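You operate a simulated robot arm through the tools that you are given. There is no shell and no other tool. Be economical: measure what you need, move in short steps, check, and stop when the job is done.

The job below is to be done with a simulated robot arm. You get a single attempt, and the scene is never put back.

Task
Put things in order on the dryer top. At the end: the jam jar stands where the clear bottle stood; the clear bottle stands where the purple raisin box (marked "RAISINS") stood; the green small funnel stands where the jam jar stood; the purple raisin box stands on top of the pink scouring pad; whatever was shut is shut again. Leave all else as you found it, and nothing knocked over.
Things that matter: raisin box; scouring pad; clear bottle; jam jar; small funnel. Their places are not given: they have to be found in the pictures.

The check looks at the end state, three seconds after you hand in, the way a careful person would. Anything else that was tipped, shoved, dropped, spilled or broken makes it a failure.

Robot
A 7-joint arm with a two-finger parallel gripper, fixed in place. Base frame: the origin is at the foot of the arm, x ahead of it, y to its left, z up; the work surface is at about z = 0. Lengths are in cm, angles in rad, forces in N, time in s.
With the tool pointing down near the work surface it reaches from about 24 to 62 cm from the base axis. Its first joint turns from -1.152 to 1.152 rad. Payload 2.6 kg.
Tool frame: the origin (TCP) lies between the finger pads and is the grasp point; the fingertips stand 3 cm ahead of it; z points along the fingers, y is the line along which they close. The gripper opens to 9.4 cm. The fingers are 2.8 cm wide and 1 cm thick; the gripper's body (5 by 9.6 cm) begins 5.5 cm behind the TCP.
Orientation is that of the tool frame in the base frame, as [roll, pitch, yaw] about the fixed x, y, z axes, in that order (R = Rz(yaw) Ry(pitch) Rx(roll)). With the fingers straight down and closing along the base's y, the tool's x points along the base's -x, its y along +y and its z along -z.

Tools
- The arm moves only by the tool drive_tool. Its argument "rows" is a list of rows, each a list of 7 numbers: the turn, a rotation vector about the tool's x, y, z in rad, then the shift along the tool's x, y, z in cm, then the finger opening in cm, from 0 to 9.4. In form: [[ax, ay, az, dx, dy, dz, grip], ...]. A call has 1 to 12 rows; each row shifts and turns the commanded pose from where the row before left it, along the tool's axes as they then stand. Each row takes 0.2 s and may step no farther than 5 cm and 0.15 rad from the row before; otherwise, or with a gripper value out of range, the whole call is refused. A pose out of reach is approached as far as the arm can. The call stops where the force on the tool passes 40 N (or 10 N more than at its start, if that is more) or the arm is blocked; 0.2 s more then pass. Each finger travels about 7.2 cm/s and halts on what it meets, pressing with about 34 N; the grip force reading is that of the motor and also rises with nothing between the fingers. The clock runs only during rows and for 0.2 s after the last one: add rows that do not move to give the fingers time. It gives the time, the measured TCP pose, the force on the tool (base axes), the opening and the grip force at its end, in the units of the frame above (readings bear some noise).
- Cameras (640 x 400 px; columns grow to the right, rows downward): "scene" is fixed at [2.97, 43.2, 55.67]; the picture's right is [-0.81, -0.59, 0.00], its down [-0.37, 0.51, -0.78] and it looks along [0.46, -0.63, -0.63] (base axes); focal length 336 px, centre (320, 200). "wrist" rides on the gripper at [-3.7, 0, -5.8] in the tool frame; the picture's right is [0.00, -1.00, 0.00], its down [0.97, 0.00, -0.24] and it looks along [0.24, 0.00, 0.97] (tool axes); focal length 218 px, centre (320, 200).
- get_image(camera): a new picture of that camera. It takes no simulated time.
- probe_pixels(camera, pixels): for up to 12 pixels [column, row] of the newest picture of that camera ("zoom" is the newest enlarged one), the place [x, y, z] in the base frame of the surface seen there, good to about 0.2 cm. It takes no simulated time.
- inspect(camera, box): a new picture of the part [left, top, right, bottom] of that camera's present view, enlarged. It takes no simulated time.
- hand_in(): hands the job in; it is judged then, once.

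Go step by step. Measure first, check grasps and placings, and put right what went wrong. The budget is 80 turns and 54 pictures, counting those below and the enlarged ones. Unless the task says otherwise, let go and move clear before handing in, and close with one line.

The tools are called after "Emit:" as name(argument=value, ...) on one line, values as JSON. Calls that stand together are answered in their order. drive_tool: Moves the arm, as the interface text tells. Its arguments: {"type":"object","properties":{"rows":{"type":"array","items":{"type":"array","items":{"type":"number"}}}},"required":["rows"]} The other tools are called the same way: get_image (camera) takes a picture; probe_pixels (camera, pixels) gives the place of the surface under pixels of a picture; inspect (camera, box) takes an enlarged picture of a part of a camera's view; hand_in () hands the job in.

At the start:

```text
time: 0.0
eef_pos: [40.03, -4.25, 26.89]
orientation: [-3.14, 0.001, -3.141]
wrist_force: [0.3, 0.4, 0.4]
gripper_width: 9.4
gripper_force: 0.0
```

scene: 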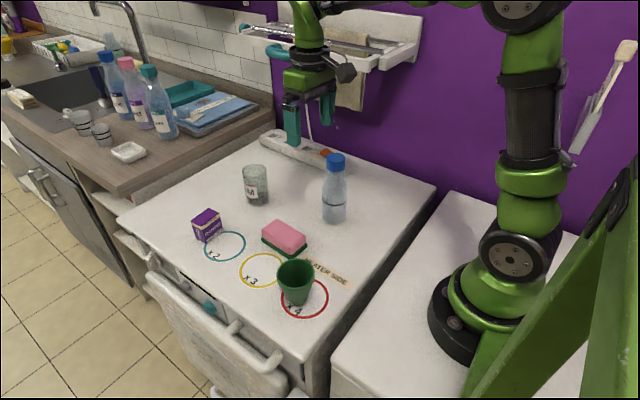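
wrist: 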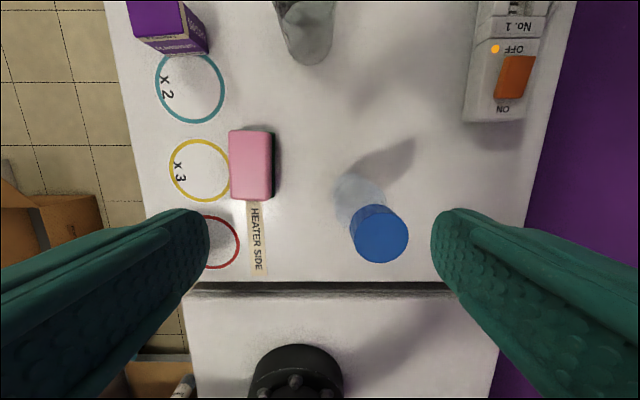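

The scene shows the raisin box near (207,225), the pad at (284,238), the funnel at (296,282), the jar at (255,185) and the bottle at (334,190). I'll zoom in and probe them.

Emit:
inspect(camera="scene", box=[170, 130, 390, 330])

Emit:
probe_pixels(camera="scene", pixels=[[207, 215], [200, 228], [213, 230], [284, 235], [264, 234], [304, 240], [335, 162], [334, 215], [255, 170], [257, 202], [296, 268], [297, 302]])

Emit:
probe_pixels(camera="wrist", pixels=[[160, 15], [205, 50], [140, 40], [232, 132], [270, 134], [268, 198], [234, 198], [380, 225], [350, 200], [305, 50], [300, 5], [450, 250]])

```text
2.00 times, centred on (280, 230) of scene
```

zoom: 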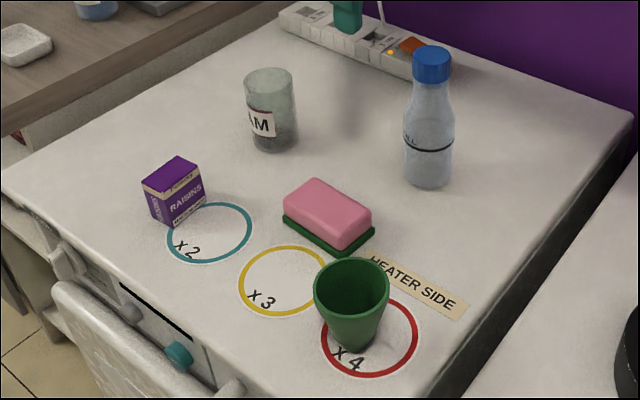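

```text
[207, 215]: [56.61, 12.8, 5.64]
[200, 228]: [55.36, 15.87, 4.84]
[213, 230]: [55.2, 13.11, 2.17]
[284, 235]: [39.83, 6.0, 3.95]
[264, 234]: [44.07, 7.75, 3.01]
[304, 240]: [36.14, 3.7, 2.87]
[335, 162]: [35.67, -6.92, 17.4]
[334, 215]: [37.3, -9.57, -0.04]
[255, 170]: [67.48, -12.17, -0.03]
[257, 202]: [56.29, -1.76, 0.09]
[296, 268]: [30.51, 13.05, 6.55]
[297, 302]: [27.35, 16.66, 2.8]
```

```text
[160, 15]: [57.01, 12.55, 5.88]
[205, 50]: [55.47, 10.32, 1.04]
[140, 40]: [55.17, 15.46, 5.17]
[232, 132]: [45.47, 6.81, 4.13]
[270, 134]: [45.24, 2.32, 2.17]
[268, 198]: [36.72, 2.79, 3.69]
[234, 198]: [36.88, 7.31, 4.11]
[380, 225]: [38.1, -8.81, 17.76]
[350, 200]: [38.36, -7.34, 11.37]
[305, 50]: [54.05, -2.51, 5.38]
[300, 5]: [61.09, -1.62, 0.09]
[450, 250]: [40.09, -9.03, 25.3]
```

I'll raise the tool for a wider straight-down look at everything.

Emit:
drive_tool(rows=[[0, 0, 0, 0, 3, -4, 9.4], [0, 0, 0, 0, 3, -4, 9.4], [0, 0, 0, 0, 3, -3, 9.4], [0, 0, 0, 0, 3, -2, 9.4]])

Emit:
get_image(camera="wrist")

```text
time: 1.0
eef_pos: [39.93, 7.89, 39.95]
orientation: [-3.14, 0.001, 3.141]
wrist_force: [-0.5, 0.1, -0.5]
gripper_width: 9.41
gripper_force: 0.0
```

```text
50 pictures are left
```

wrist: 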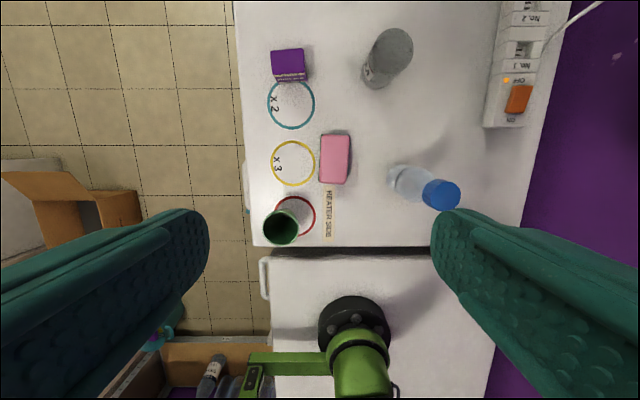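

Now everything is visible in the wrist view; I'll enlarge and probe edges.

Emit:
inspect(camera="wrist", box=[240, 10, 480, 160])

Emit:
probe_pixels(camera="zoom", pixels=[[85, 105], [170, 103], [172, 168], [90, 178], [130, 140], [400, 80], [340, 185], [375, 200], [348, 220], [410, 60], [455, 90], [372, 90]])

Emit:
probe_pixels(camera="wrist", pixels=[[264, 226], [297, 226], [281, 212], [281, 243], [322, 136], [348, 136], [348, 183], [320, 181], [441, 195], [395, 170], [281, 228], [310, 212]])

```text
2.67 times, centred on (360, 85) of wrist
```

zoom: 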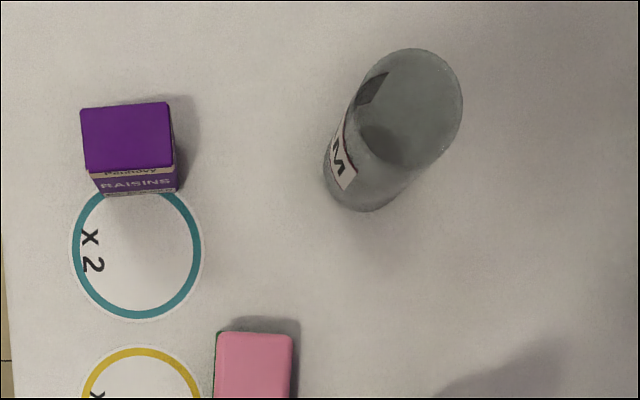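

```text
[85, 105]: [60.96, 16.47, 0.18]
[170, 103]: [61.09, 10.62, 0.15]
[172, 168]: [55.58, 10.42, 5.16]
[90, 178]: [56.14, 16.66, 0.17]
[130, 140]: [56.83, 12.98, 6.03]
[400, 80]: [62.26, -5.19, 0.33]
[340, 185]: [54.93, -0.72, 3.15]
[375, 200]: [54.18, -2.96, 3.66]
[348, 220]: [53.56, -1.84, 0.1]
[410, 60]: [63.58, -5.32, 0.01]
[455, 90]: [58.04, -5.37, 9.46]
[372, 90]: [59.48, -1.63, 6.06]
```

```text
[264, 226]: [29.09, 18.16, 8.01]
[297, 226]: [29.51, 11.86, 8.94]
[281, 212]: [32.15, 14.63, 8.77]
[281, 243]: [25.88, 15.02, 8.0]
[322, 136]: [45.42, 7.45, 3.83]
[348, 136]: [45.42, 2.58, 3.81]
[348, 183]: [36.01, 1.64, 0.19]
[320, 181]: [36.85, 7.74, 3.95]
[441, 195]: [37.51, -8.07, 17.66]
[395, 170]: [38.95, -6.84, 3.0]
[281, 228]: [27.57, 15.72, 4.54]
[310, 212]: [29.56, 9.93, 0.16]
```

The box is about 5.4 (y) by 3.5 (x) by 6 at (56.9, 13.1), the pad is at (41.1, 5.0) with its top at 4, the jar is near (57, -2.9), the bottle near (37.5, -8.1) and the funnel near (29.2, 14.9). No swap space is needed. I'll do the box first, moving above it.

Emit:
drive_tool(rows=[[0, 0, 0, -2.43, 0.744, 3.56, 9.4], [0, 0, 0, -2.43, 0.744, 3.56, 9.4], [0, 0, 0, -2.43, 0.744, 3.56, 9.4], [0, 0, 0, -2.43, 0.744, 3.56, 9.4], [0, 0, 0, -2.43, 0.744, 3.56, 9.4], [0, 0, 0, -2.43, 0.744, 3.56, 9.4], [0, 0, 0, -2.43, 0.744, 3.56, 9.4], [0, 0, -0.065, 0, 0, 0, 9.4]])

Emit:
get_image(camera="wrist")

```text
time: 2.8
eef_pos: [57.03, 13.18, 14.82]
orientation: [3.141, -0.001, -3.076]
wrist_force: [-0.3, 0.6, -0.1]
gripper_width: 9.4
gripper_force: 0.1
```

```text
48 pictures are left
```

wrist: 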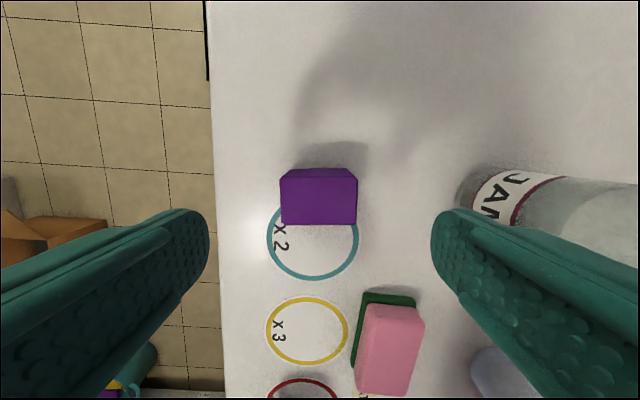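

The box is centred and aligned at (318,200) between the fingers. I'll descend to z≈3.6 and close.

Emit:
drive_tool(rows=[[0, 0, 0, 0, 0, 4, 9.4], [0, 0, 0, 0, 0, 4, 9.4], [0, 0, 0, 0, 0, 3.2, 9.4], [0, 0, 0, 0, 0, 0, 9.4], [0, 0, 0, 0, 0, 0, 4.5], [0, 0, 0, 0, 0, 0, 4.5], [0, 0, 0, 0, 0, 0, 4.5], [0, 0, 0, 0, 0, 0, 4.5]])

```text
time: 4.6
eef_pos: [56.91, 12.98, 3.7]
orientation: [3.141, 0.001, -3.077]
wrist_force: [-0.2, -0.3, 0.2]
gripper_width: 5.83
gripper_force: 33.4
```

The box is held at width 5.8. I'll lift it, carry it over the pad and turn it 90° so its long side lies along the pad.

Emit:
drive_tool(rows=[[0, 0, 0, 0, 0, -3, 4.5], [0, 0, 0, 0, 0, -4, 4.5], [0, 0, 0.065, 0, 0, -3, 4.5], [0, 0, 0, 3.95, -2, 0, 4.5], [0, 0, 0, 3.95, -2, 0, 4.5], [0, 0, 0, 3.95, -2, 0, 4.5], [0, 0, 0, 3.95, -2, 0, 4.5], [0, 0, 0, 0, 0, 0, 4.5]])

Emit:
drive_tool(rows=[[0, 0, 0.143, 0, 0, 0, 4.5], [0, 0, 0.143, 0, 0, 0, 4.5], [0, 0, 0.143, 0, 0, 0, 4.5], [0, 0, 0.143, 0, 0, 0, 4.5], [0, 0, 0.143, 0, 0, 0, 4.5], [0, 0, 0.143, 0, 0, 0, 4.5], [0, 0, 0.143, 0, 0, 0, 4.5], [0, 0, 0.143, 0, 0, 0, 4.5], [0, 0, 0.143, 0, 0, 0, 4.5], [0, 0, 0.143, 0, 0, 0, 4.5], [0, 0, 0.141, 0, 0, 0, 4.5]])

Emit:
get_image(camera="wrist")

Emit:
get_image(camera="scene")

```text
time: 6.4
eef_pos: [41.29, 4.79, 13.8]
orientation: [-3.141, 0.001, -3.141]
wrist_force: [0.5, -0.3, -1.0]
gripper_width: 5.84
gripper_force: 33.7
```

```text
time: 8.8
eef_pos: [41.21, 5.02, 13.66]
orientation: [3.14, -0.001, 1.567]
wrist_force: [0.1, 0.0, -0.5]
gripper_width: 5.85
gripper_force: 33.8
```

```text
47 pictures are left
```

wrist: 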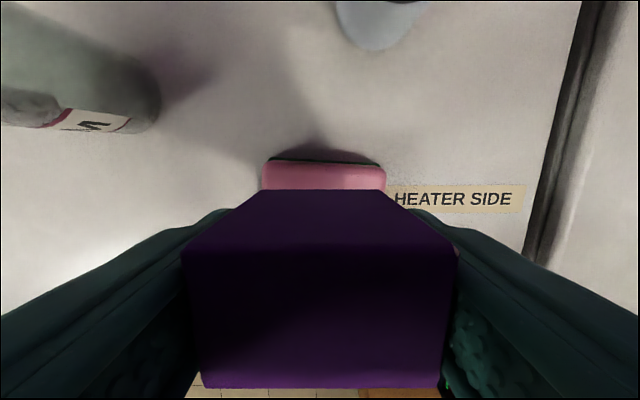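

```text
46 pictures are left
```

scene: 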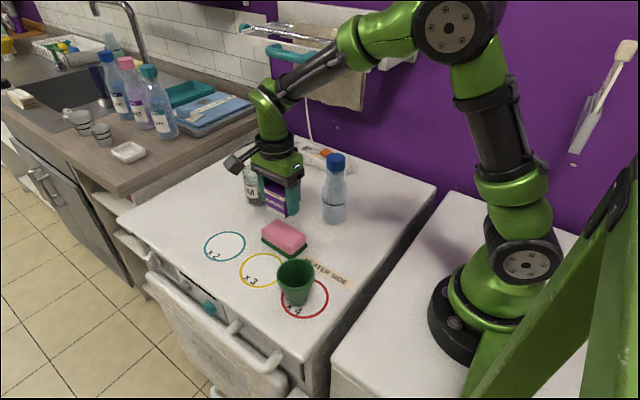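

The box hangs straight above the pad (pad front edge at (320,175)). I'll lower it to TCP 7.8 and then ease down.

Emit:
drive_tool(rows=[[0, 0, 0, 0, 0, 3, 4.5], [0, 0, 0, 0, 0, 2, 4.5], [0, 0, 0, 0, 0, 0.6, 4.5], [0, 0, 0, 0, 0, 0, 4.5], [0, 0, 0, 0, 0, 0, 4.5]])

Emit:
inspect(camera="scene", box=[220, 130, 380, 280])

```text
time: 10.0
eef_pos: [41.23, 5.06, 8.1]
orientation: [3.142, 0.0, 1.573]
wrist_force: [0.3, 0.5, 0.4]
gripper_width: 5.84
gripper_force: 34.6
```

```text
2.67 times, centred on (300, 205) of scene
```

zoom: 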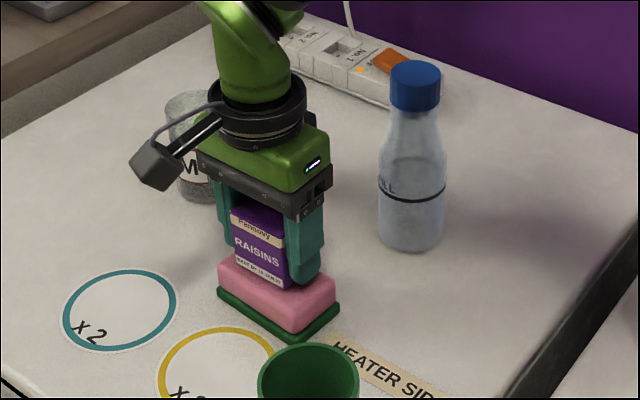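

Just above the pad with no contact force yet; I'll ease down in small steps.

Emit:
drive_tool(rows=[[0, 0, 0, 0, 0, 0.2, 4.5], [0, 0, 0, 0, 0, 0.15, 4.5], [0, 0, 0, 0, 0, 0, 4.5], [0, 0, 0, 0, 0, 0, 4.5]])

```text
time: 11.0
eef_pos: [41.31, 5.08, 7.71]
orientation: [-3.14, 0.0, 1.57]
wrist_force: [0.2, 0.9, 0.1]
gripper_width: 5.85
gripper_force: 34.3
```

Emit:
drive_tool(rows=[[0, 0, 0, 0, 0, 0.1, 4.5], [0, 0, 0, 0, 0, 0, 4.5]])

Emit:
inspect(camera="scene", box=[260, 195, 320, 245])

```text
time: 11.6
eef_pos: [41.24, 5.05, 7.66]
orientation: [3.141, 0.0, 1.571]
wrist_force: [-4.4, 2.6, 15.3]
gripper_width: 5.86
gripper_force: 33.9
```

```text
8.00 times, centred on (290, 220) of scene
```

zoom: 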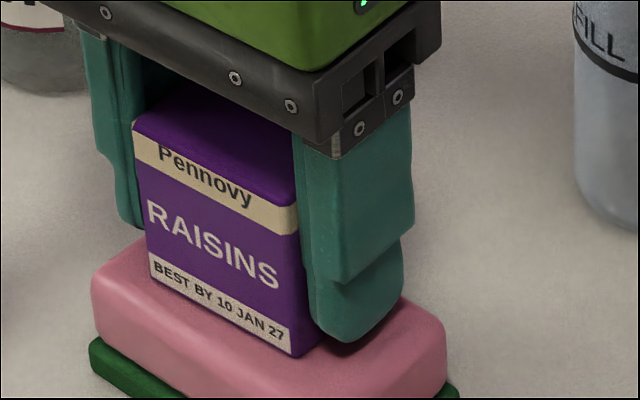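

The 15 N upward force shows the box is resting on the pad. Release and lift away.

Emit:
drive_tool(rows=[[0, 0, 0, 0, 0, 0, 6.4], [0, 0, 0, 0, 0, 0, 7.5], [0, 0, 0, 0, 0, 0, 9.4], [0, 0, 0, 0, 0, 0, 9.4], [0, 0, 0, 0, 0, -3, 9.4], [0, 0, 0, 0, 0, -4, 9.4], [0, 0, 0, 0, 0, -5, 9.4], [0, 0, 0, 0, 0, -5, 9.4]])

Emit:
drive_tool(rows=[[0, 0, -0.143, 0, 0, -2, 9.4], [0, 0, -0.143, 0, 0, 0, 9.4], [0, 0, -0.143, 0, 0, 0, 9.4], [0, 0, -0.143, 0, 0, 0, 9.4], [0, 0, -0.143, 0, 0, 0, 9.4], [0, 0, -0.143, 0, 0, 0, 9.4], [0, 0, -0.143, 0, 0, 0, 9.4], [0, 0, -0.143, 0, 0, 0, 9.4], [0, 0, -0.143, 0, 0, 0, 9.4], [0, 0, -0.143, 0, 0, 0, 9.4], [0, 0, -0.141, 0, 0, 0, 9.4]])

Emit:
drive_tool(rows=[[0, 0, 0, 1.2, -4.3, -1, 9.4], [0, 0, 0, 1.2, -4.3, -1, 9.4], [0, 0, 0, 1.2, -4.3, -1, 9.4], [0, 0, 0, 0, 0, 0, 9.4]])

Emit:
get_image(camera="wrist")

Emit:
get_image(camera="scene")

```text
time: 13.4
eef_pos: [41.22, 4.77, 24.7]
orientation: [3.141, 0.0, 1.571]
wrist_force: [0.1, -0.8, 0.2]
gripper_width: 9.39
gripper_force: 0.0
```

```text
time: 15.8
eef_pos: [41.3, 4.93, 26.74]
orientation: [-3.141, 0.0, -3.137]
wrist_force: [-0.2, 0.2, 0.0]
gripper_width: 9.39
gripper_force: 0.0
```

```text
time: 16.8
eef_pos: [37.48, -8.06, 29.55]
orientation: [-3.142, -0.001, 3.141]
wrist_force: [0.1, 0.7, -0.1]
gripper_width: 9.41
gripper_force: 0.0
```

```text
43 pictures are left
```

wrist: 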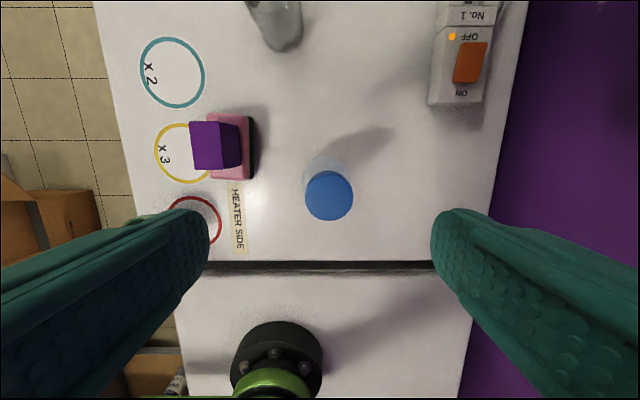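

```text
42 pictures are left
```

scene: 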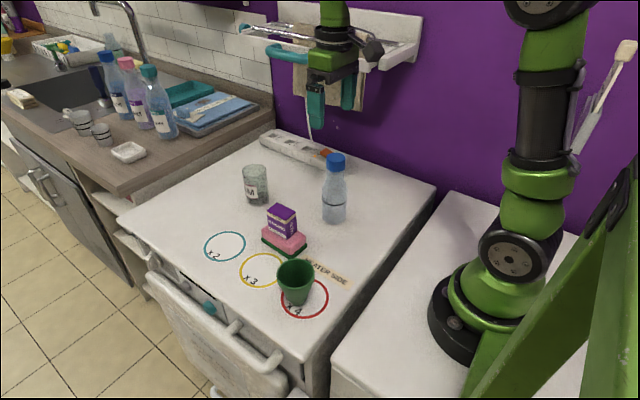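

The box is on the pad. The cap is at about (329,195) here; I'll zoom in and probe to fix the bottle's centre.

Emit:
inspect(camera="wrist", box=[280, 140, 376, 230])

Emit:
probe_pixels(camera="wrist", pixels=[[308, 196], [351, 196], [330, 174], [330, 216], [330, 195]])

Emit:
inspect(camera="scene", box=[300, 145, 370, 230])

```text
4.44 times, centred on (328, 185) of wrist
```

zoom: 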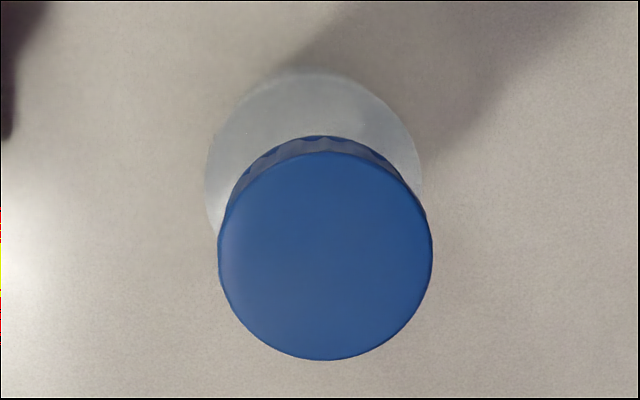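

```text
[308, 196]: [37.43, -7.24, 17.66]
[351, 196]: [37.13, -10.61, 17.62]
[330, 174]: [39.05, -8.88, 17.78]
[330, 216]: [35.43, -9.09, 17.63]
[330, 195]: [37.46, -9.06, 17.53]
```

```text
4.71 times, centred on (335, 188) of scene
```

zoom: 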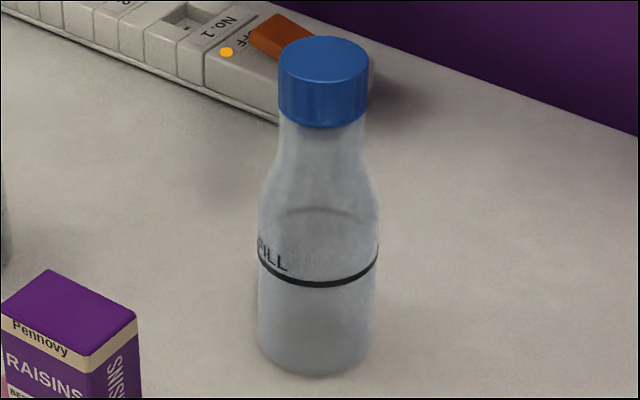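

The cap centre is (37.25, -8.9) with its top at 17.7. I'll grip the cap and neck with TCP at z≈16.3.

Emit:
drive_tool(rows=[[0, 0, 0, 0.23, -0.84, 4, 9.4], [0, 0, 0, 0, 0, 4, 9.4], [0, 0, 0, 0, 0, 4, 9.4], [0, 0, 0, 0, 0, 1.25, 9.4], [0, 0, 0, 0, 0, 0, 9.4], [0, 0, 0, 0, 0, 0, 7], [0, 0, 0, 0, 0, 0, 5], [0, 0, 0, 0, 0, 0, 3], [0, 0, 0, 0, 0, 0, 3], [0, 0, 0, 0, 0, 0, 3], [0, 0, 0, 0, 0, 0, 3]])

Emit:
inspect(camera="scene", box=[270, 110, 400, 230])

```text
time: 19.2
eef_pos: [37.51, -8.77, 16.57]
orientation: [3.141, 0.0, 3.14]
wrist_force: [0.2, -0.6, -0.3]
gripper_width: 4.03
gripper_force: 33.8
```

```text
3.33 times, centred on (335, 170) of scene
```

zoom: 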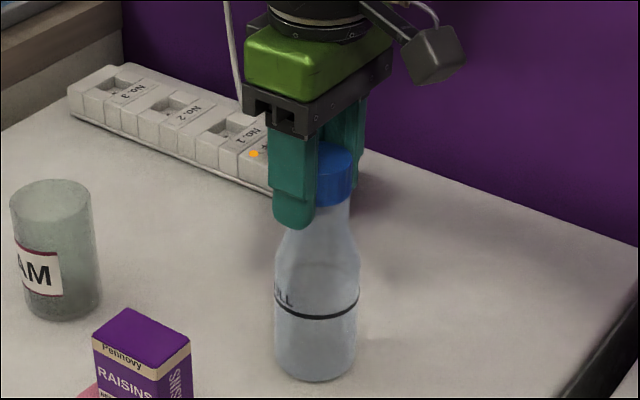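

The cap is gripped at 4.03 cm. I'll lift it 6 cm, then check before carrying.

Emit:
drive_tool(rows=[[0, 0, 0, 0, 0, -1, 3], [0, 0, 0, 0, 0, -2, 3], [0, 0, 0, 0, 0, -2, 3], [0, 0, 0, 0, 0, -2, 3], [0, 0, 0, 0, 0, 0, 3]])

Emit:
inspect(camera="scene", box=[230, 90, 430, 250])

```text
time: 20.4
eef_pos: [37.43, -8.71, 23.44]
orientation: [3.142, 0.0, 3.141]
wrist_force: [0.2, -0.7, -0.6]
gripper_width: 3.99
gripper_force: 34.0
```

```text
2.50 times, centred on (330, 170) of scene
```

zoom: 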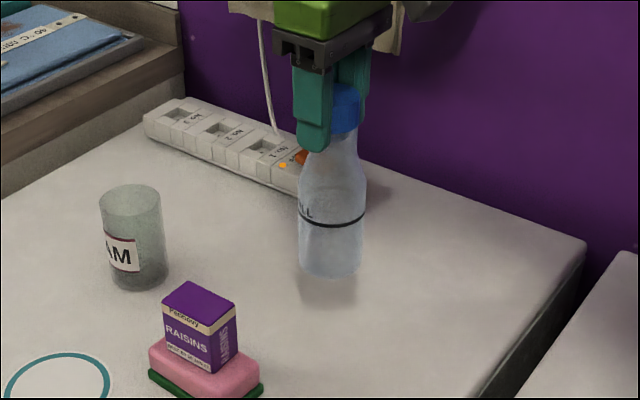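

The bottle hangs upright, about 7 cm up. I'll carry it along a route that clears the raisin box and the jar.

Emit:
drive_tool(rows=[[0, 0, 0, -2.35, 1.38, 0, 3], [0, 0, 0, -2.35, 1.38, 0, 3], [0, 0, 0, -2.35, 1.38, 0, 3], [0, 0, 0, -2.35, 1.38, 0, 3], [0, 0, 0, -2.35, 1.38, 0, 3], [0, 0, 0, -0.33, 3, 0, 3], [0, 0, 0, -0.34, 3, 0, 3], [0, 0, 0, -0.33, 3, 0, 3], [0, 0, 0, -2.3, 2, 0, 3], [0, 0, 0, -2.3, 2, 0, 3], [0, 0, 0, -2.3, 2, 0, 3], [0, 0, 0, 0, 0, 0, 3]])

Emit:
get_image(camera="scene")

```text
time: 23.0
eef_pos: [56.99, 13.19, 23.33]
orientation: [-3.14, -0.002, 3.141]
wrist_force: [0.7, 0.4, 0.2]
gripper_width: 3.93
gripper_force: 34.0
```

```text
37 pictures are left
```

scene: 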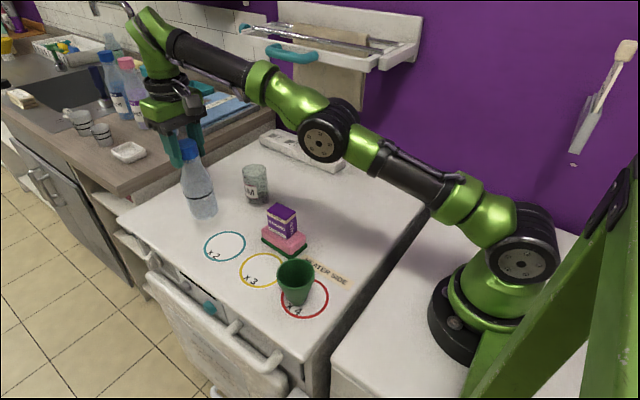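

It is above the old box spot (the lean is perspective, as the counter bottles show the same). Lowering now.

Emit:
drive_tool(rows=[[0, 0, 0, 0, 0, 2, 3], [0, 0, 0, 0, 0, 2, 3], [0, 0, 0, 0, 0, 1.5, 3], [0, 0, 0, 0, 0, 0.8, 3], [0, 0, 0, 0, 0, 0.3, 3], [0, 0, 0, 0, 0, 0, 3]])

Emit:
inspect(camera="scene", box=[150, 120, 280, 260])

```text
time: 24.4
eef_pos: [56.97, 13.23, 16.68]
orientation: [-3.141, 0.001, 3.141]
wrist_force: [0.4, 0.1, 0.2]
gripper_width: 3.94
gripper_force: 33.9
```

```text
2.86 times, centred on (215, 190) of scene
```

zoom: 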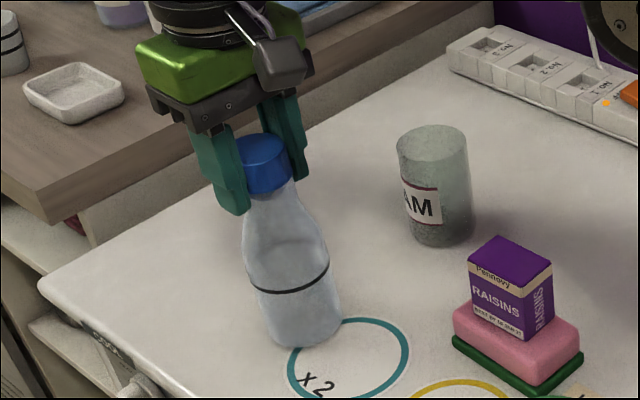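

The bottle's lean matches the vertical vanishing point, so it's upright. Easing down to contact.

Emit:
drive_tool(rows=[[0, 0, 0, 0, 0, 0.15, 3], [0, 0, 0, 0, 0, 0.1, 3], [0, 0, 0, 0, 0, 0, 3]])

```text
time: 25.2
eef_pos: [56.96, 13.13, 16.55]
orientation: [3.141, 0.0, -3.141]
wrist_force: [-0.8, -0.7, 0.4]
gripper_width: 3.94
gripper_force: 34.1
```

Emit:
drive_tool(rows=[[0, 0, 0, 0, 0, 0.1, 3], [0, 0, 0, 0, 0, 0.05, 3], [0, 0, 0, 0, 0, 0, 3]])

```text
time: 26.0
eef_pos: [57.01, 13.18, 16.49]
orientation: [3.141, 0.002, 3.141]
wrist_force: [0.0, 0.7, 2.6]
gripper_width: 3.94
gripper_force: 34.2
```

Emit:
drive_tool(rows=[[0, 0, 0, 0, 0, 0.07, 3], [0, 0, 0, 0, 0, 0, 3]])

Emit:
inspect(camera="scene", box=[160, 180, 260, 250])

```text
time: 26.6
eef_pos: [57.12, 13.11, 16.47]
orientation: [3.141, 0.003, -3.141]
wrist_force: [-2.8, -0.5, 10.6]
gripper_width: 3.94
gripper_force: 34.3
```

```text
5.71 times, centred on (210, 215) of scene
```

zoom: 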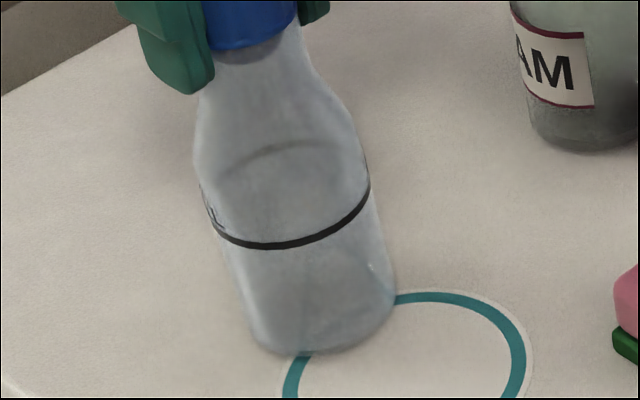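

The 10.6 N upward force means the bottle is on the surface. Release gently, rise, then move to above the jar.

Emit:
drive_tool(rows=[[0, 0, 0, 0, 0, 0, 4.4], [0, 0, 0, 0, 0, 0, 5.5], [0, 0, 0, 0, 0, 0, 7.5], [0, 0, 0, 0, 0, 0, 9.4], [0, 0, 0, 0, 0, 0, 9.4], [0, 0, 0, 0, 0, -2.5, 9.4], [0, 0, 0, 0, 0, -3.5, 9.4], [0, 0, 0, 0, 0, -1.5, 9.4]])

Emit:
drive_tool(rows=[[0, 0, 0, 1, -4, 0, 9.4], [0, 0, 0, 0, -4, 0, 9.4], [0, 0, 0, 0, -4, 0, 9.4], [0, 0, 0, -1, -4, 0, 9.4], [0, 0, 0, 0, 0, 0, 9.4]])

Emit:
get_image(camera="wrist")

Emit:
get_image(camera="scene")

```text
time: 28.4
eef_pos: [56.66, 13.71, 23.44]
orientation: [-3.139, 0.0, -3.14]
wrist_force: [0.1, -0.1, -0.9]
gripper_width: 9.4
gripper_force: 0.0
out of reach, approached as far as the arm can: row 8
```

```text
time: 29.6
eef_pos: [56.68, -2.32, 23.46]
orientation: [-3.141, 0.0, -3.141]
wrist_force: [-0.5, 0.6, 0.5]
gripper_width: 9.38
gripper_force: 0.1
```

```text
34 pictures are left
```

wrist: 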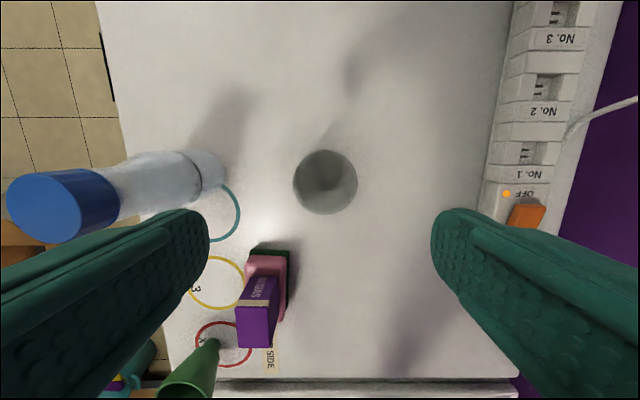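

```text
33 pictures are left
```

scene: 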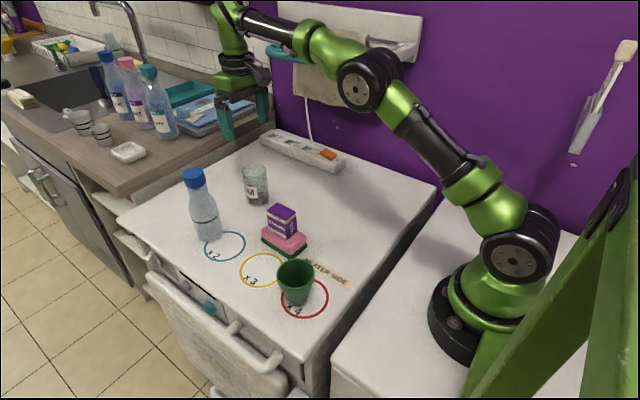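

The bottle stands well. The jar is directly below at about (325,182); I'll zoom and probe its rim.

Emit:
inspect(camera="wrist", box=[277, 135, 373, 225])

Emit:
probe_pixels(camera="wrist", pixels=[[295, 182], [355, 182], [325, 152], [325, 212], [325, 182]])

Emit:
probe_pixels(camera="scene", pixels=[[256, 166], [256, 177], [244, 172], [267, 172], [196, 170], [209, 238]])

```text
4.44 times, centred on (325, 180) of wrist
```

zoom: 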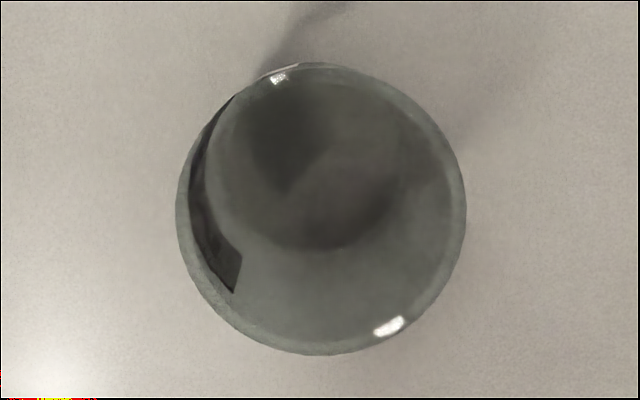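

```text
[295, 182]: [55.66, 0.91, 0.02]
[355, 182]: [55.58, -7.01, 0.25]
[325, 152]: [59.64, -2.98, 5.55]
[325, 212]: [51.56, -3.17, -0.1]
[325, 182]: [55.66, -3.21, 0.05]
```

```text
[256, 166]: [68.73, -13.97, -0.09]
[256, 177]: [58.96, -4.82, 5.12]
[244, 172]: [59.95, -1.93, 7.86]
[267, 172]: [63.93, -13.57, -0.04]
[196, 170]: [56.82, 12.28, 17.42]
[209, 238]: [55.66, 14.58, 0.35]
```

The jar centre is (57.1, -2.7) with diameter 6.0. I'll descend to z≈5.5 and close.

Emit:
drive_tool(rows=[[0, 0, 0, -0.42, -0.4, 4, 9.4], [0, 0, 0, 0, 0, 3, 9.4], [0, 0, 0, 0, 0, 0, 9.4]])

Emit:
get_image(camera="wrist")

```text
time: 30.4
eef_pos: [56.9, -2.54, 16.52]
orientation: [3.14, -0.001, -3.141]
wrist_force: [0.5, 0.0, -0.8]
gripper_width: 9.36
gripper_force: 0.1
```

```text
31 pictures are left
```

wrist: 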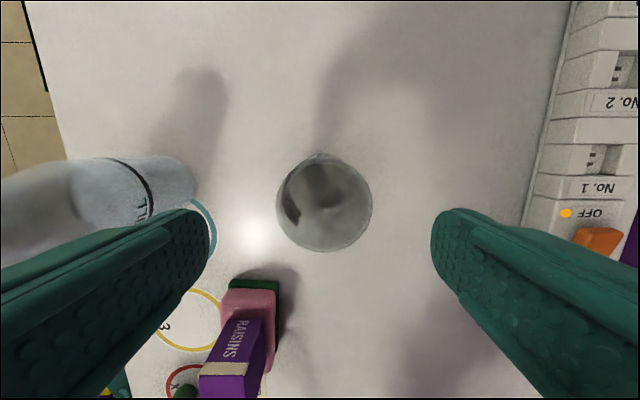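

Rim centre at (324,202) gives (57.3, -2.8); small correction and final descent.

Emit:
drive_tool(rows=[[0, 0, 0, -0.25, -0.25, 4, 9.4], [0, 0, 0, 0, 0, 4, 9.4], [0, 0, 0, 0, 0, 3, 9.4], [0, 0, 0, 0, 0, 0, 9.4], [0, 0, 0, 0, 0, 0, 7.5], [0, 0, 0, 0, 0, 0, 6.5], [0, 0, 0, 0, 0, 0, 5], [0, 0, 0, 0, 0, 0, 5], [0, 0, 0, 0, 0, 0, 5]])

Emit:
inspect(camera="scene", box=[200, 110, 330, 230])

```text
time: 32.4
eef_pos: [57.26, -2.83, 5.62]
orientation: [-3.141, 0.0, -3.141]
wrist_force: [-0.2, 0.4, 0.1]
gripper_width: 5.82
gripper_force: 33.9
```

```text
3.33 times, centred on (265, 170) of scene
```

zoom: 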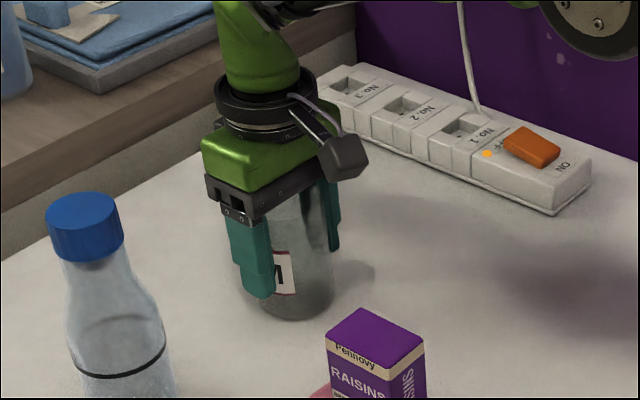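

The jar is gripped at 5.82. Lift it 5 cm and carry it to the old bottle spot (37.25, -8.85).

Emit:
drive_tool(rows=[[0, 0, 0, 0, 0, -1.5, 5], [0, 0, 0, 0, 0, -2, 5], [0, 0, 0, 0, 0, -2, 5], [0, 0, 0, 3.33, -1.0, 0, 5], [0, 0, 0, 3.33, -1.0, 0, 5], [0, 0, 0, 3.33, -1.0, 0, 5], [0, 0, 0, 3.33, -1.0, 0, 5], [0, 0, 0, 3.33, -1.0, 0, 5], [0, 0, 0, 3.33, -1.0, 0, 5], [0, 0, 0, 0, 0, 0, 5], [0, 0, 0, 0, 0, 0, 5]])

Emit:
get_image(camera="scene")

```text
time: 34.8
eef_pos: [37.15, -8.92, 11.05]
orientation: [-3.14, -0.001, -3.141]
wrist_force: [-0.6, -0.2, -2.0]
gripper_width: 5.81
gripper_force: 34.3
```

```text
29 pictures are left
```

scene: 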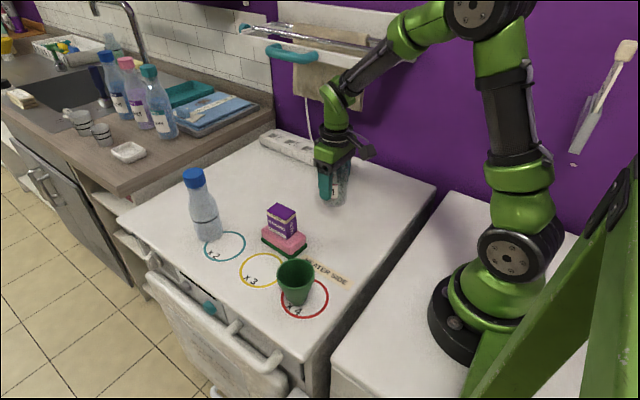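

The jar is above the old bottle spot. Lowering to just above the surface, then easing down.

Emit:
drive_tool(rows=[[0, 0, 0, 0, 0, 2, 5], [0, 0, 0, 0, 0, 2, 5], [0, 0, 0, 0, 0, 1.1, 5], [0, 0, 0, 0, 0, 0.2, 5], [0, 0, 0, 0, 0, 0, 5]])

Emit:
drive_tool(rows=[[0, 0, 0, 0, 0, 0.1, 5], [0, 0, 0, 0, 0, 0.05, 5], [0, 0, 0, 0, 0, 0, 5]])

```text
time: 36.0
eef_pos: [37.35, -8.95, 5.95]
orientation: [3.141, 0.0, -3.141]
wrist_force: [-0.2, -0.7, -2.7]
gripper_width: 5.8
gripper_force: 34.1
```

```text
time: 36.8
eef_pos: [37.34, -9.01, 5.68]
orientation: [-3.142, 0.001, 3.141]
wrist_force: [-1.3, 0.6, 1.0]
gripper_width: 5.83
gripper_force: 33.6
```

Emit:
drive_tool(rows=[[0, 0, 0, 0, 0, 0.07, 5], [0, 0, 0, 0, 0, 0, 5]])

Emit:
inspect(camera="scene", box=[280, 130, 390, 230])

```text
time: 37.4
eef_pos: [37.45, -8.93, 5.72]
orientation: [-3.141, 0.0, 3.141]
wrist_force: [-4.4, 3.6, 15.5]
gripper_width: 5.81
gripper_force: 33.4
```

```text
4.00 times, centred on (335, 180) of scene
```

zoom: 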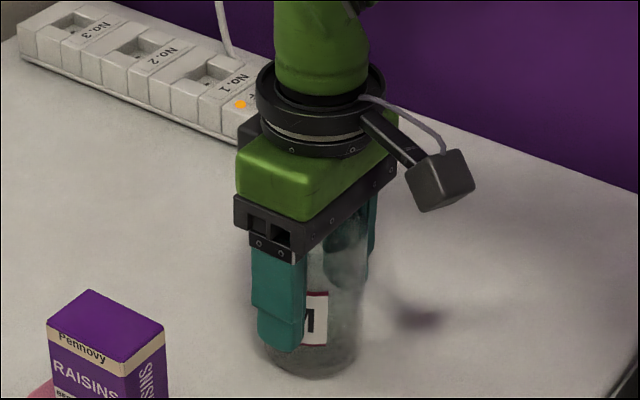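

Contact at 15 N, so the jar is down. Release, rise and go over the funnel.

Emit:
drive_tool(rows=[[0, 0, 0, 0, 0, 0, 6.3], [0, 0, 0, 0, 0, 0, 7.5], [0, 0, 0, 0, 0, 0, 9.4], [0, 0, 0, 0, 0, 0, 9.4], [0, 0, 0, 0, 0, -3, 9.4], [0, 0, 0, 0, 0, -4.5, 9.4], [0, 0, 0, 0, 0, -4.5, 9.4], [0, 0, 0, 0, 0, -4.5, 9.4], [0, 0, 0, 0, 0, 0, 9.4]])

Emit:
drive_tool(rows=[[0, 0, 0, 1.33, 4, 0, 9.4], [0, 0, 0, 1.33, 4, 0, 9.4], [0, 0, 0, 1.33, 4, 0, 9.4], [0, 0, 0, 1.33, 4, 0, 9.4], [0, 0, 0, 1.33, 4, 0, 9.4], [0, 0, 0, 1.33, 4, 0, 9.4], [0, 0, 0, 0, 0, 0, 9.4]])

Emit:
get_image(camera="wrist")

Emit:
get_image(camera="scene")

```text
time: 39.4
eef_pos: [37.34, -8.77, 22.03]
orientation: [3.142, 0.0, -3.141]
wrist_force: [0.6, 0.4, -0.2]
gripper_width: 9.4
gripper_force: 0.1
```

```text
time: 41.0
eef_pos: [29.45, 15.12, 22.23]
orientation: [-3.142, -0.002, -3.141]
wrist_force: [0.5, 0.6, -0.1]
gripper_width: 9.42
gripper_force: 0.2
```

```text
27 pictures are left
```

wrist: 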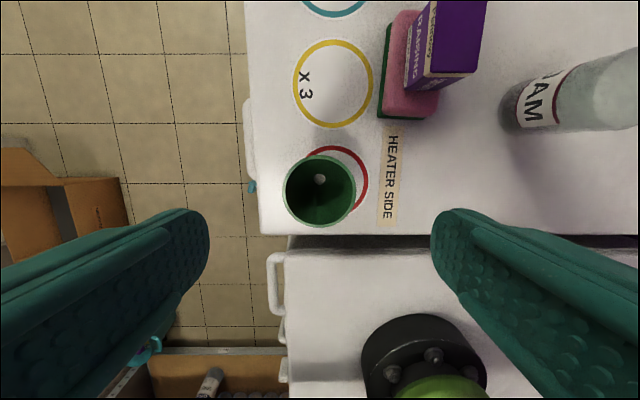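

```text
26 pictures are left
```

scene: 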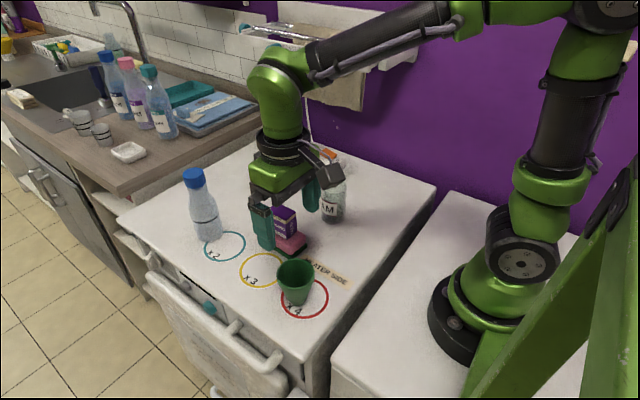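

The funnel rim is centred around (320,191). I'll zoom and probe it.

Emit:
inspect(camera="wrist", box=[272, 145, 368, 235])

Emit:
probe_pixels(camera="zoom", pixels=[[68, 215], [388, 215], [225, 52], [225, 370], [225, 155], [300, 320], [400, 200], [395, 150]])

Emit:
inspect(camera="scene", box=[260, 245, 340, 325])

Emit:
probe_pixels(camera="zoom", pixels=[[320, 250], [320, 300], [320, 200], [300, 220], [280, 280], [340, 280]])

```text
4.44 times, centred on (320, 190) of wrist
```

zoom: 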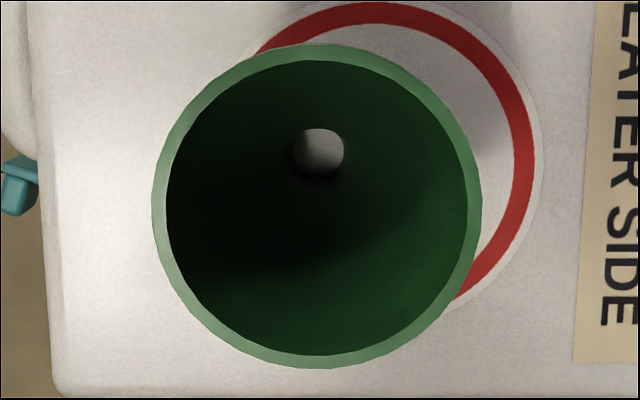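

```text
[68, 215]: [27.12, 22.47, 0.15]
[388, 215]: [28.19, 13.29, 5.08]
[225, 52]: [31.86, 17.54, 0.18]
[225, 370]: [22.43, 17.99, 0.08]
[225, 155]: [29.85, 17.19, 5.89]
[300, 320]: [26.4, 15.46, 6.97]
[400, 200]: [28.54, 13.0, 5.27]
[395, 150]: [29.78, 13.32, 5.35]
```

```text
5.00 times, centred on (300, 285) of scene
```

zoom: 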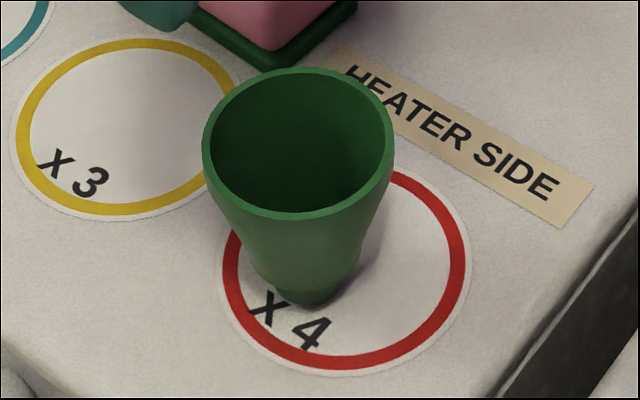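

```text
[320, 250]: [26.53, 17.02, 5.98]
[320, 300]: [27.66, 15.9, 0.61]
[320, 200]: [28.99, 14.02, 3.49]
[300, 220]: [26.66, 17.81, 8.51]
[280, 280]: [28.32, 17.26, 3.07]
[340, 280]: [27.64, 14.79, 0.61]
```

The funnel is upright with its rim centre at (29.2, 15.2), rim z≈8.6, radius 3.35. I'll grip around the rim with TCP at z≈7.5.

Emit:
drive_tool(rows=[[0, 0, 0, 0.25, 0.07, 4, 9.4], [0, 0, 0, 0, 0, 4, 9.4], [0, 0, 0, 0, 0, 4, 9.4], [0, 0, 0, 0, 0, 2.7, 9.4], [0, 0, 0, 0, 0, 0, 9.4], [0, 0, 0, 0, 0, 0, 8], [0, 0, 0, 0, 0, 0, 7], [0, 0, 0, 0, 0, 0, 6], [0, 0, 0, 0, 0, 0, 6], [0, 0, 0, 0, 0, 0, 6]])

Emit:
inspect(camera="scene", box=[240, 210, 360, 325])

```text
time: 43.2
eef_pos: [29.03, 15.07, 7.66]
orientation: [3.141, 0.0, -3.142]
wrist_force: [0.1, -0.9, 0.2]
gripper_width: 6.26
gripper_force: 34.7
```

```text
3.48 times, centred on (300, 268) of scene
```

zoom: 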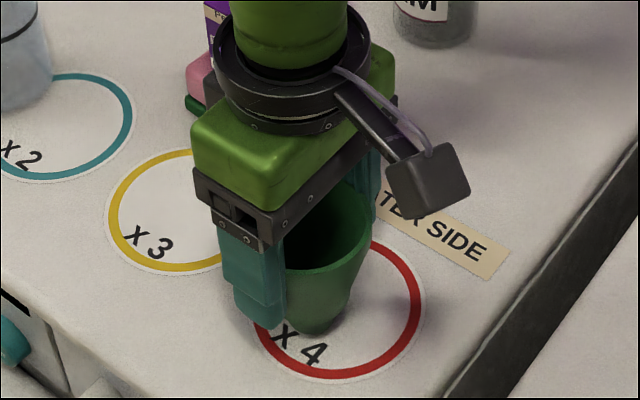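

The funnel is held at 6.26. Lift it slightly first and check it hangs straight.

Emit:
drive_tool(rows=[[0, 0, 0, 0, 0, -1, 6], [0, 0, 0, 0, 0, -2.5, 6], [0, 0, 0, 0, 0, -3, 6], [0, 0, 0, 0, 0, -3.5, 6], [0, 0, 0, 0, 0, -3.5, 6], [0, 0, 0, 0, 0, 0, 6]])

Emit:
inspect(camera="scene", box=[240, 180, 360, 325])

```text
time: 44.6
eef_pos: [29.12, 15.18, 21.23]
orientation: [3.141, 0.0, 3.141]
wrist_force: [0.1, -0.5, -0.4]
gripper_width: 6.25
gripper_force: 34.3
```

```text
2.76 times, centred on (300, 252) of scene
```

zoom: 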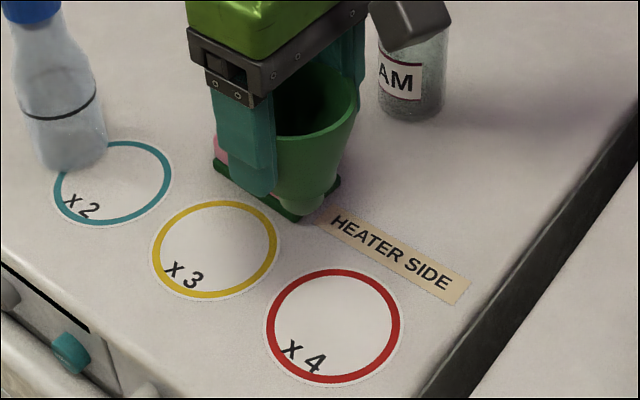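

The funnel hangs upright with its base at about 13.5, clear of the box top. Carry it to the jar's old place.

Emit:
drive_tool(rows=[[0, 0, 0, -3.114, -1.996, 0, 6], [0, 0, 0, -3.114, -1.996, 0, 6], [0, 0, 0, -3.114, -1.996, 0, 6], [0, 0, 0, -3.114, -1.996, 0, 6], [0, 0, 0, -3.114, -1.996, 0, 6], [0, 0, 0, -3.114, -1.996, 0, 6], [0, 0, 0, -3.114, -1.996, 0, 6], [0, 0, 0, -3.114, -1.996, 0, 6], [0, 0, 0, -3.114, -1.996, 0, 6], [0, 0, 0, 0, 0, 0, 6], [0, 0, 0, 0, 0, 0, 6]])

Emit:
get_image(camera="scene")

```text
time: 47.0
eef_pos: [57.14, -2.85, 21.11]
orientation: [3.141, 0.0, -3.141]
wrist_force: [1.2, -0.3, -1.4]
gripper_width: 6.22
gripper_force: 34.0
```

```text
21 pictures are left
```

scene: 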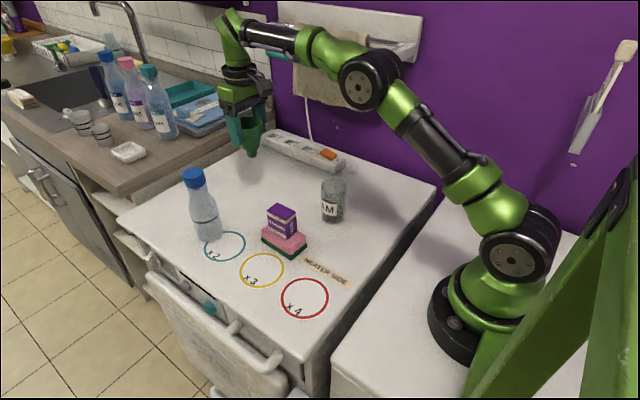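

Over the target; lower most of the way (13.1 cm), leaving a small gap.

Emit:
drive_tool(rows=[[0, 0, 0, 0, 0, 4, 6], [0, 0, 0, 0, 0, 4, 6], [0, 0, 0, 0, 0, 3, 6], [0, 0, 0, 0, 0, 1.7, 6], [0, 0, 0, 0, 0, 0.4, 6], [0, 0, 0, 0, 0, 0, 6]])

Emit:
inspect(camera="scene", box=[200, 120, 310, 220])

```text
time: 48.4
eef_pos: [57.1, -2.98, 7.85]
orientation: [-3.141, -0.001, 3.141]
wrist_force: [0.0, 0.1, -0.5]
gripper_width: 6.22
gripper_force: 34.0
```

```text
4.00 times, centred on (255, 170) of scene
```

zoom: 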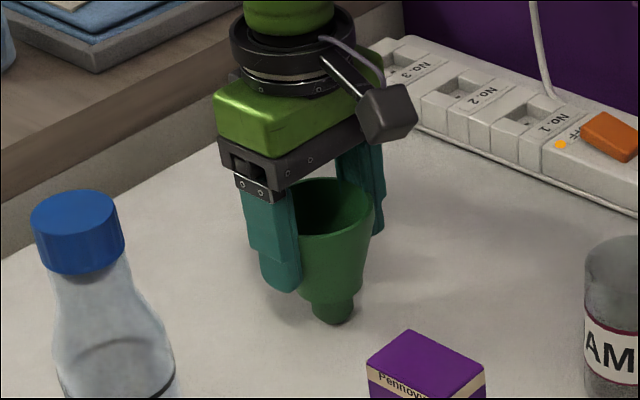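

Emit:
drive_tool(rows=[[0, 0, 0, 0, 0, 0.1, 6], [0, 0, 0, 0, 0, 0.1, 6], [0, 0, 0, 0, 0, 0, 6]])

```text
time: 49.2
eef_pos: [57.19, -3.05, 7.64]
orientation: [-3.141, 0.0, -3.141]
wrist_force: [0.3, -0.8, -1.0]
gripper_width: 6.2
gripper_force: 34.3
```

Emit:
drive_tool(rows=[[0, 0, 0, 0, 0, 0.1, 6], [0, 0, 0, 0, 0, 0, 6]])

```text
time: 49.8
eef_pos: [57.08, -2.95, 7.57]
orientation: [3.141, 0.0, -3.141]
wrist_force: [0.4, 0.0, 0.4]
gripper_width: 6.21
gripper_force: 34.0
```

Emit:
drive_tool(rows=[[0, 0, 0, 0, 0, 0.08, 6], [0, 0, 0, 0, 0, 0, 6]])

Emit:
inspect(camera="scene", box=[220, 150, 300, 215])

```text
time: 50.4
eef_pos: [57.17, -2.98, 7.52]
orientation: [3.141, 0.0, -3.14]
wrist_force: [-1.6, -0.2, 8.4]
gripper_width: 6.2
gripper_force: 33.5
```

```text
6.15 times, centred on (260, 182) of scene
```

zoom: 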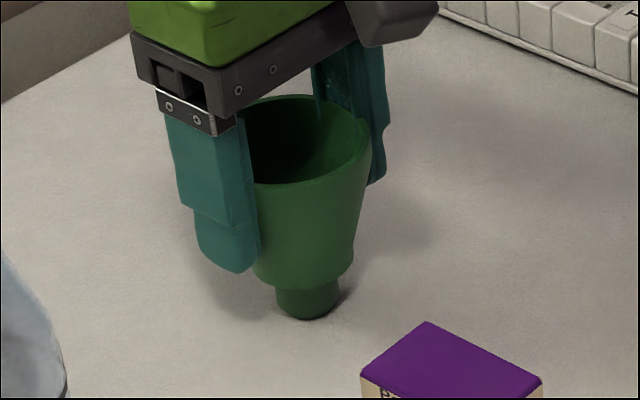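

Contact 8.4 N, and the funnel is upright on its spout. I'll open in small steps.

Emit:
drive_tool(rows=[[0, 0, 0, 0, 0, 0, 6.3], [0, 0, 0, 0, 0, 0, 6.6], [0, 0, 0, 0, 0, 0, 7], [0, 0, 0, 0, 0, 0, 8], [0, 0, 0, 0, 0, 0, 9.4], [0, 0, 0, 0, 0, 0, 9.4]])

Emit:
inspect(camera="scene", box=[220, 150, 300, 215])

```text
time: 51.8
eef_pos: [57.18, -3.0, 7.46]
orientation: [-3.14, -0.001, 3.141]
wrist_force: [-1.0, 1.0, -0.1]
gripper_width: 9.39
gripper_force: 0.0
```

```text
6.15 times, centred on (260, 182) of scene
```

zoom: 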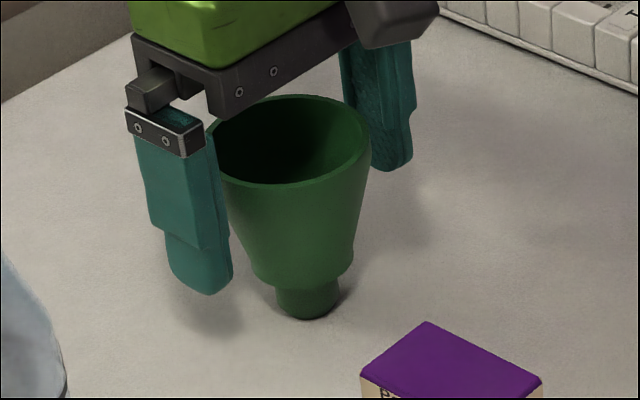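

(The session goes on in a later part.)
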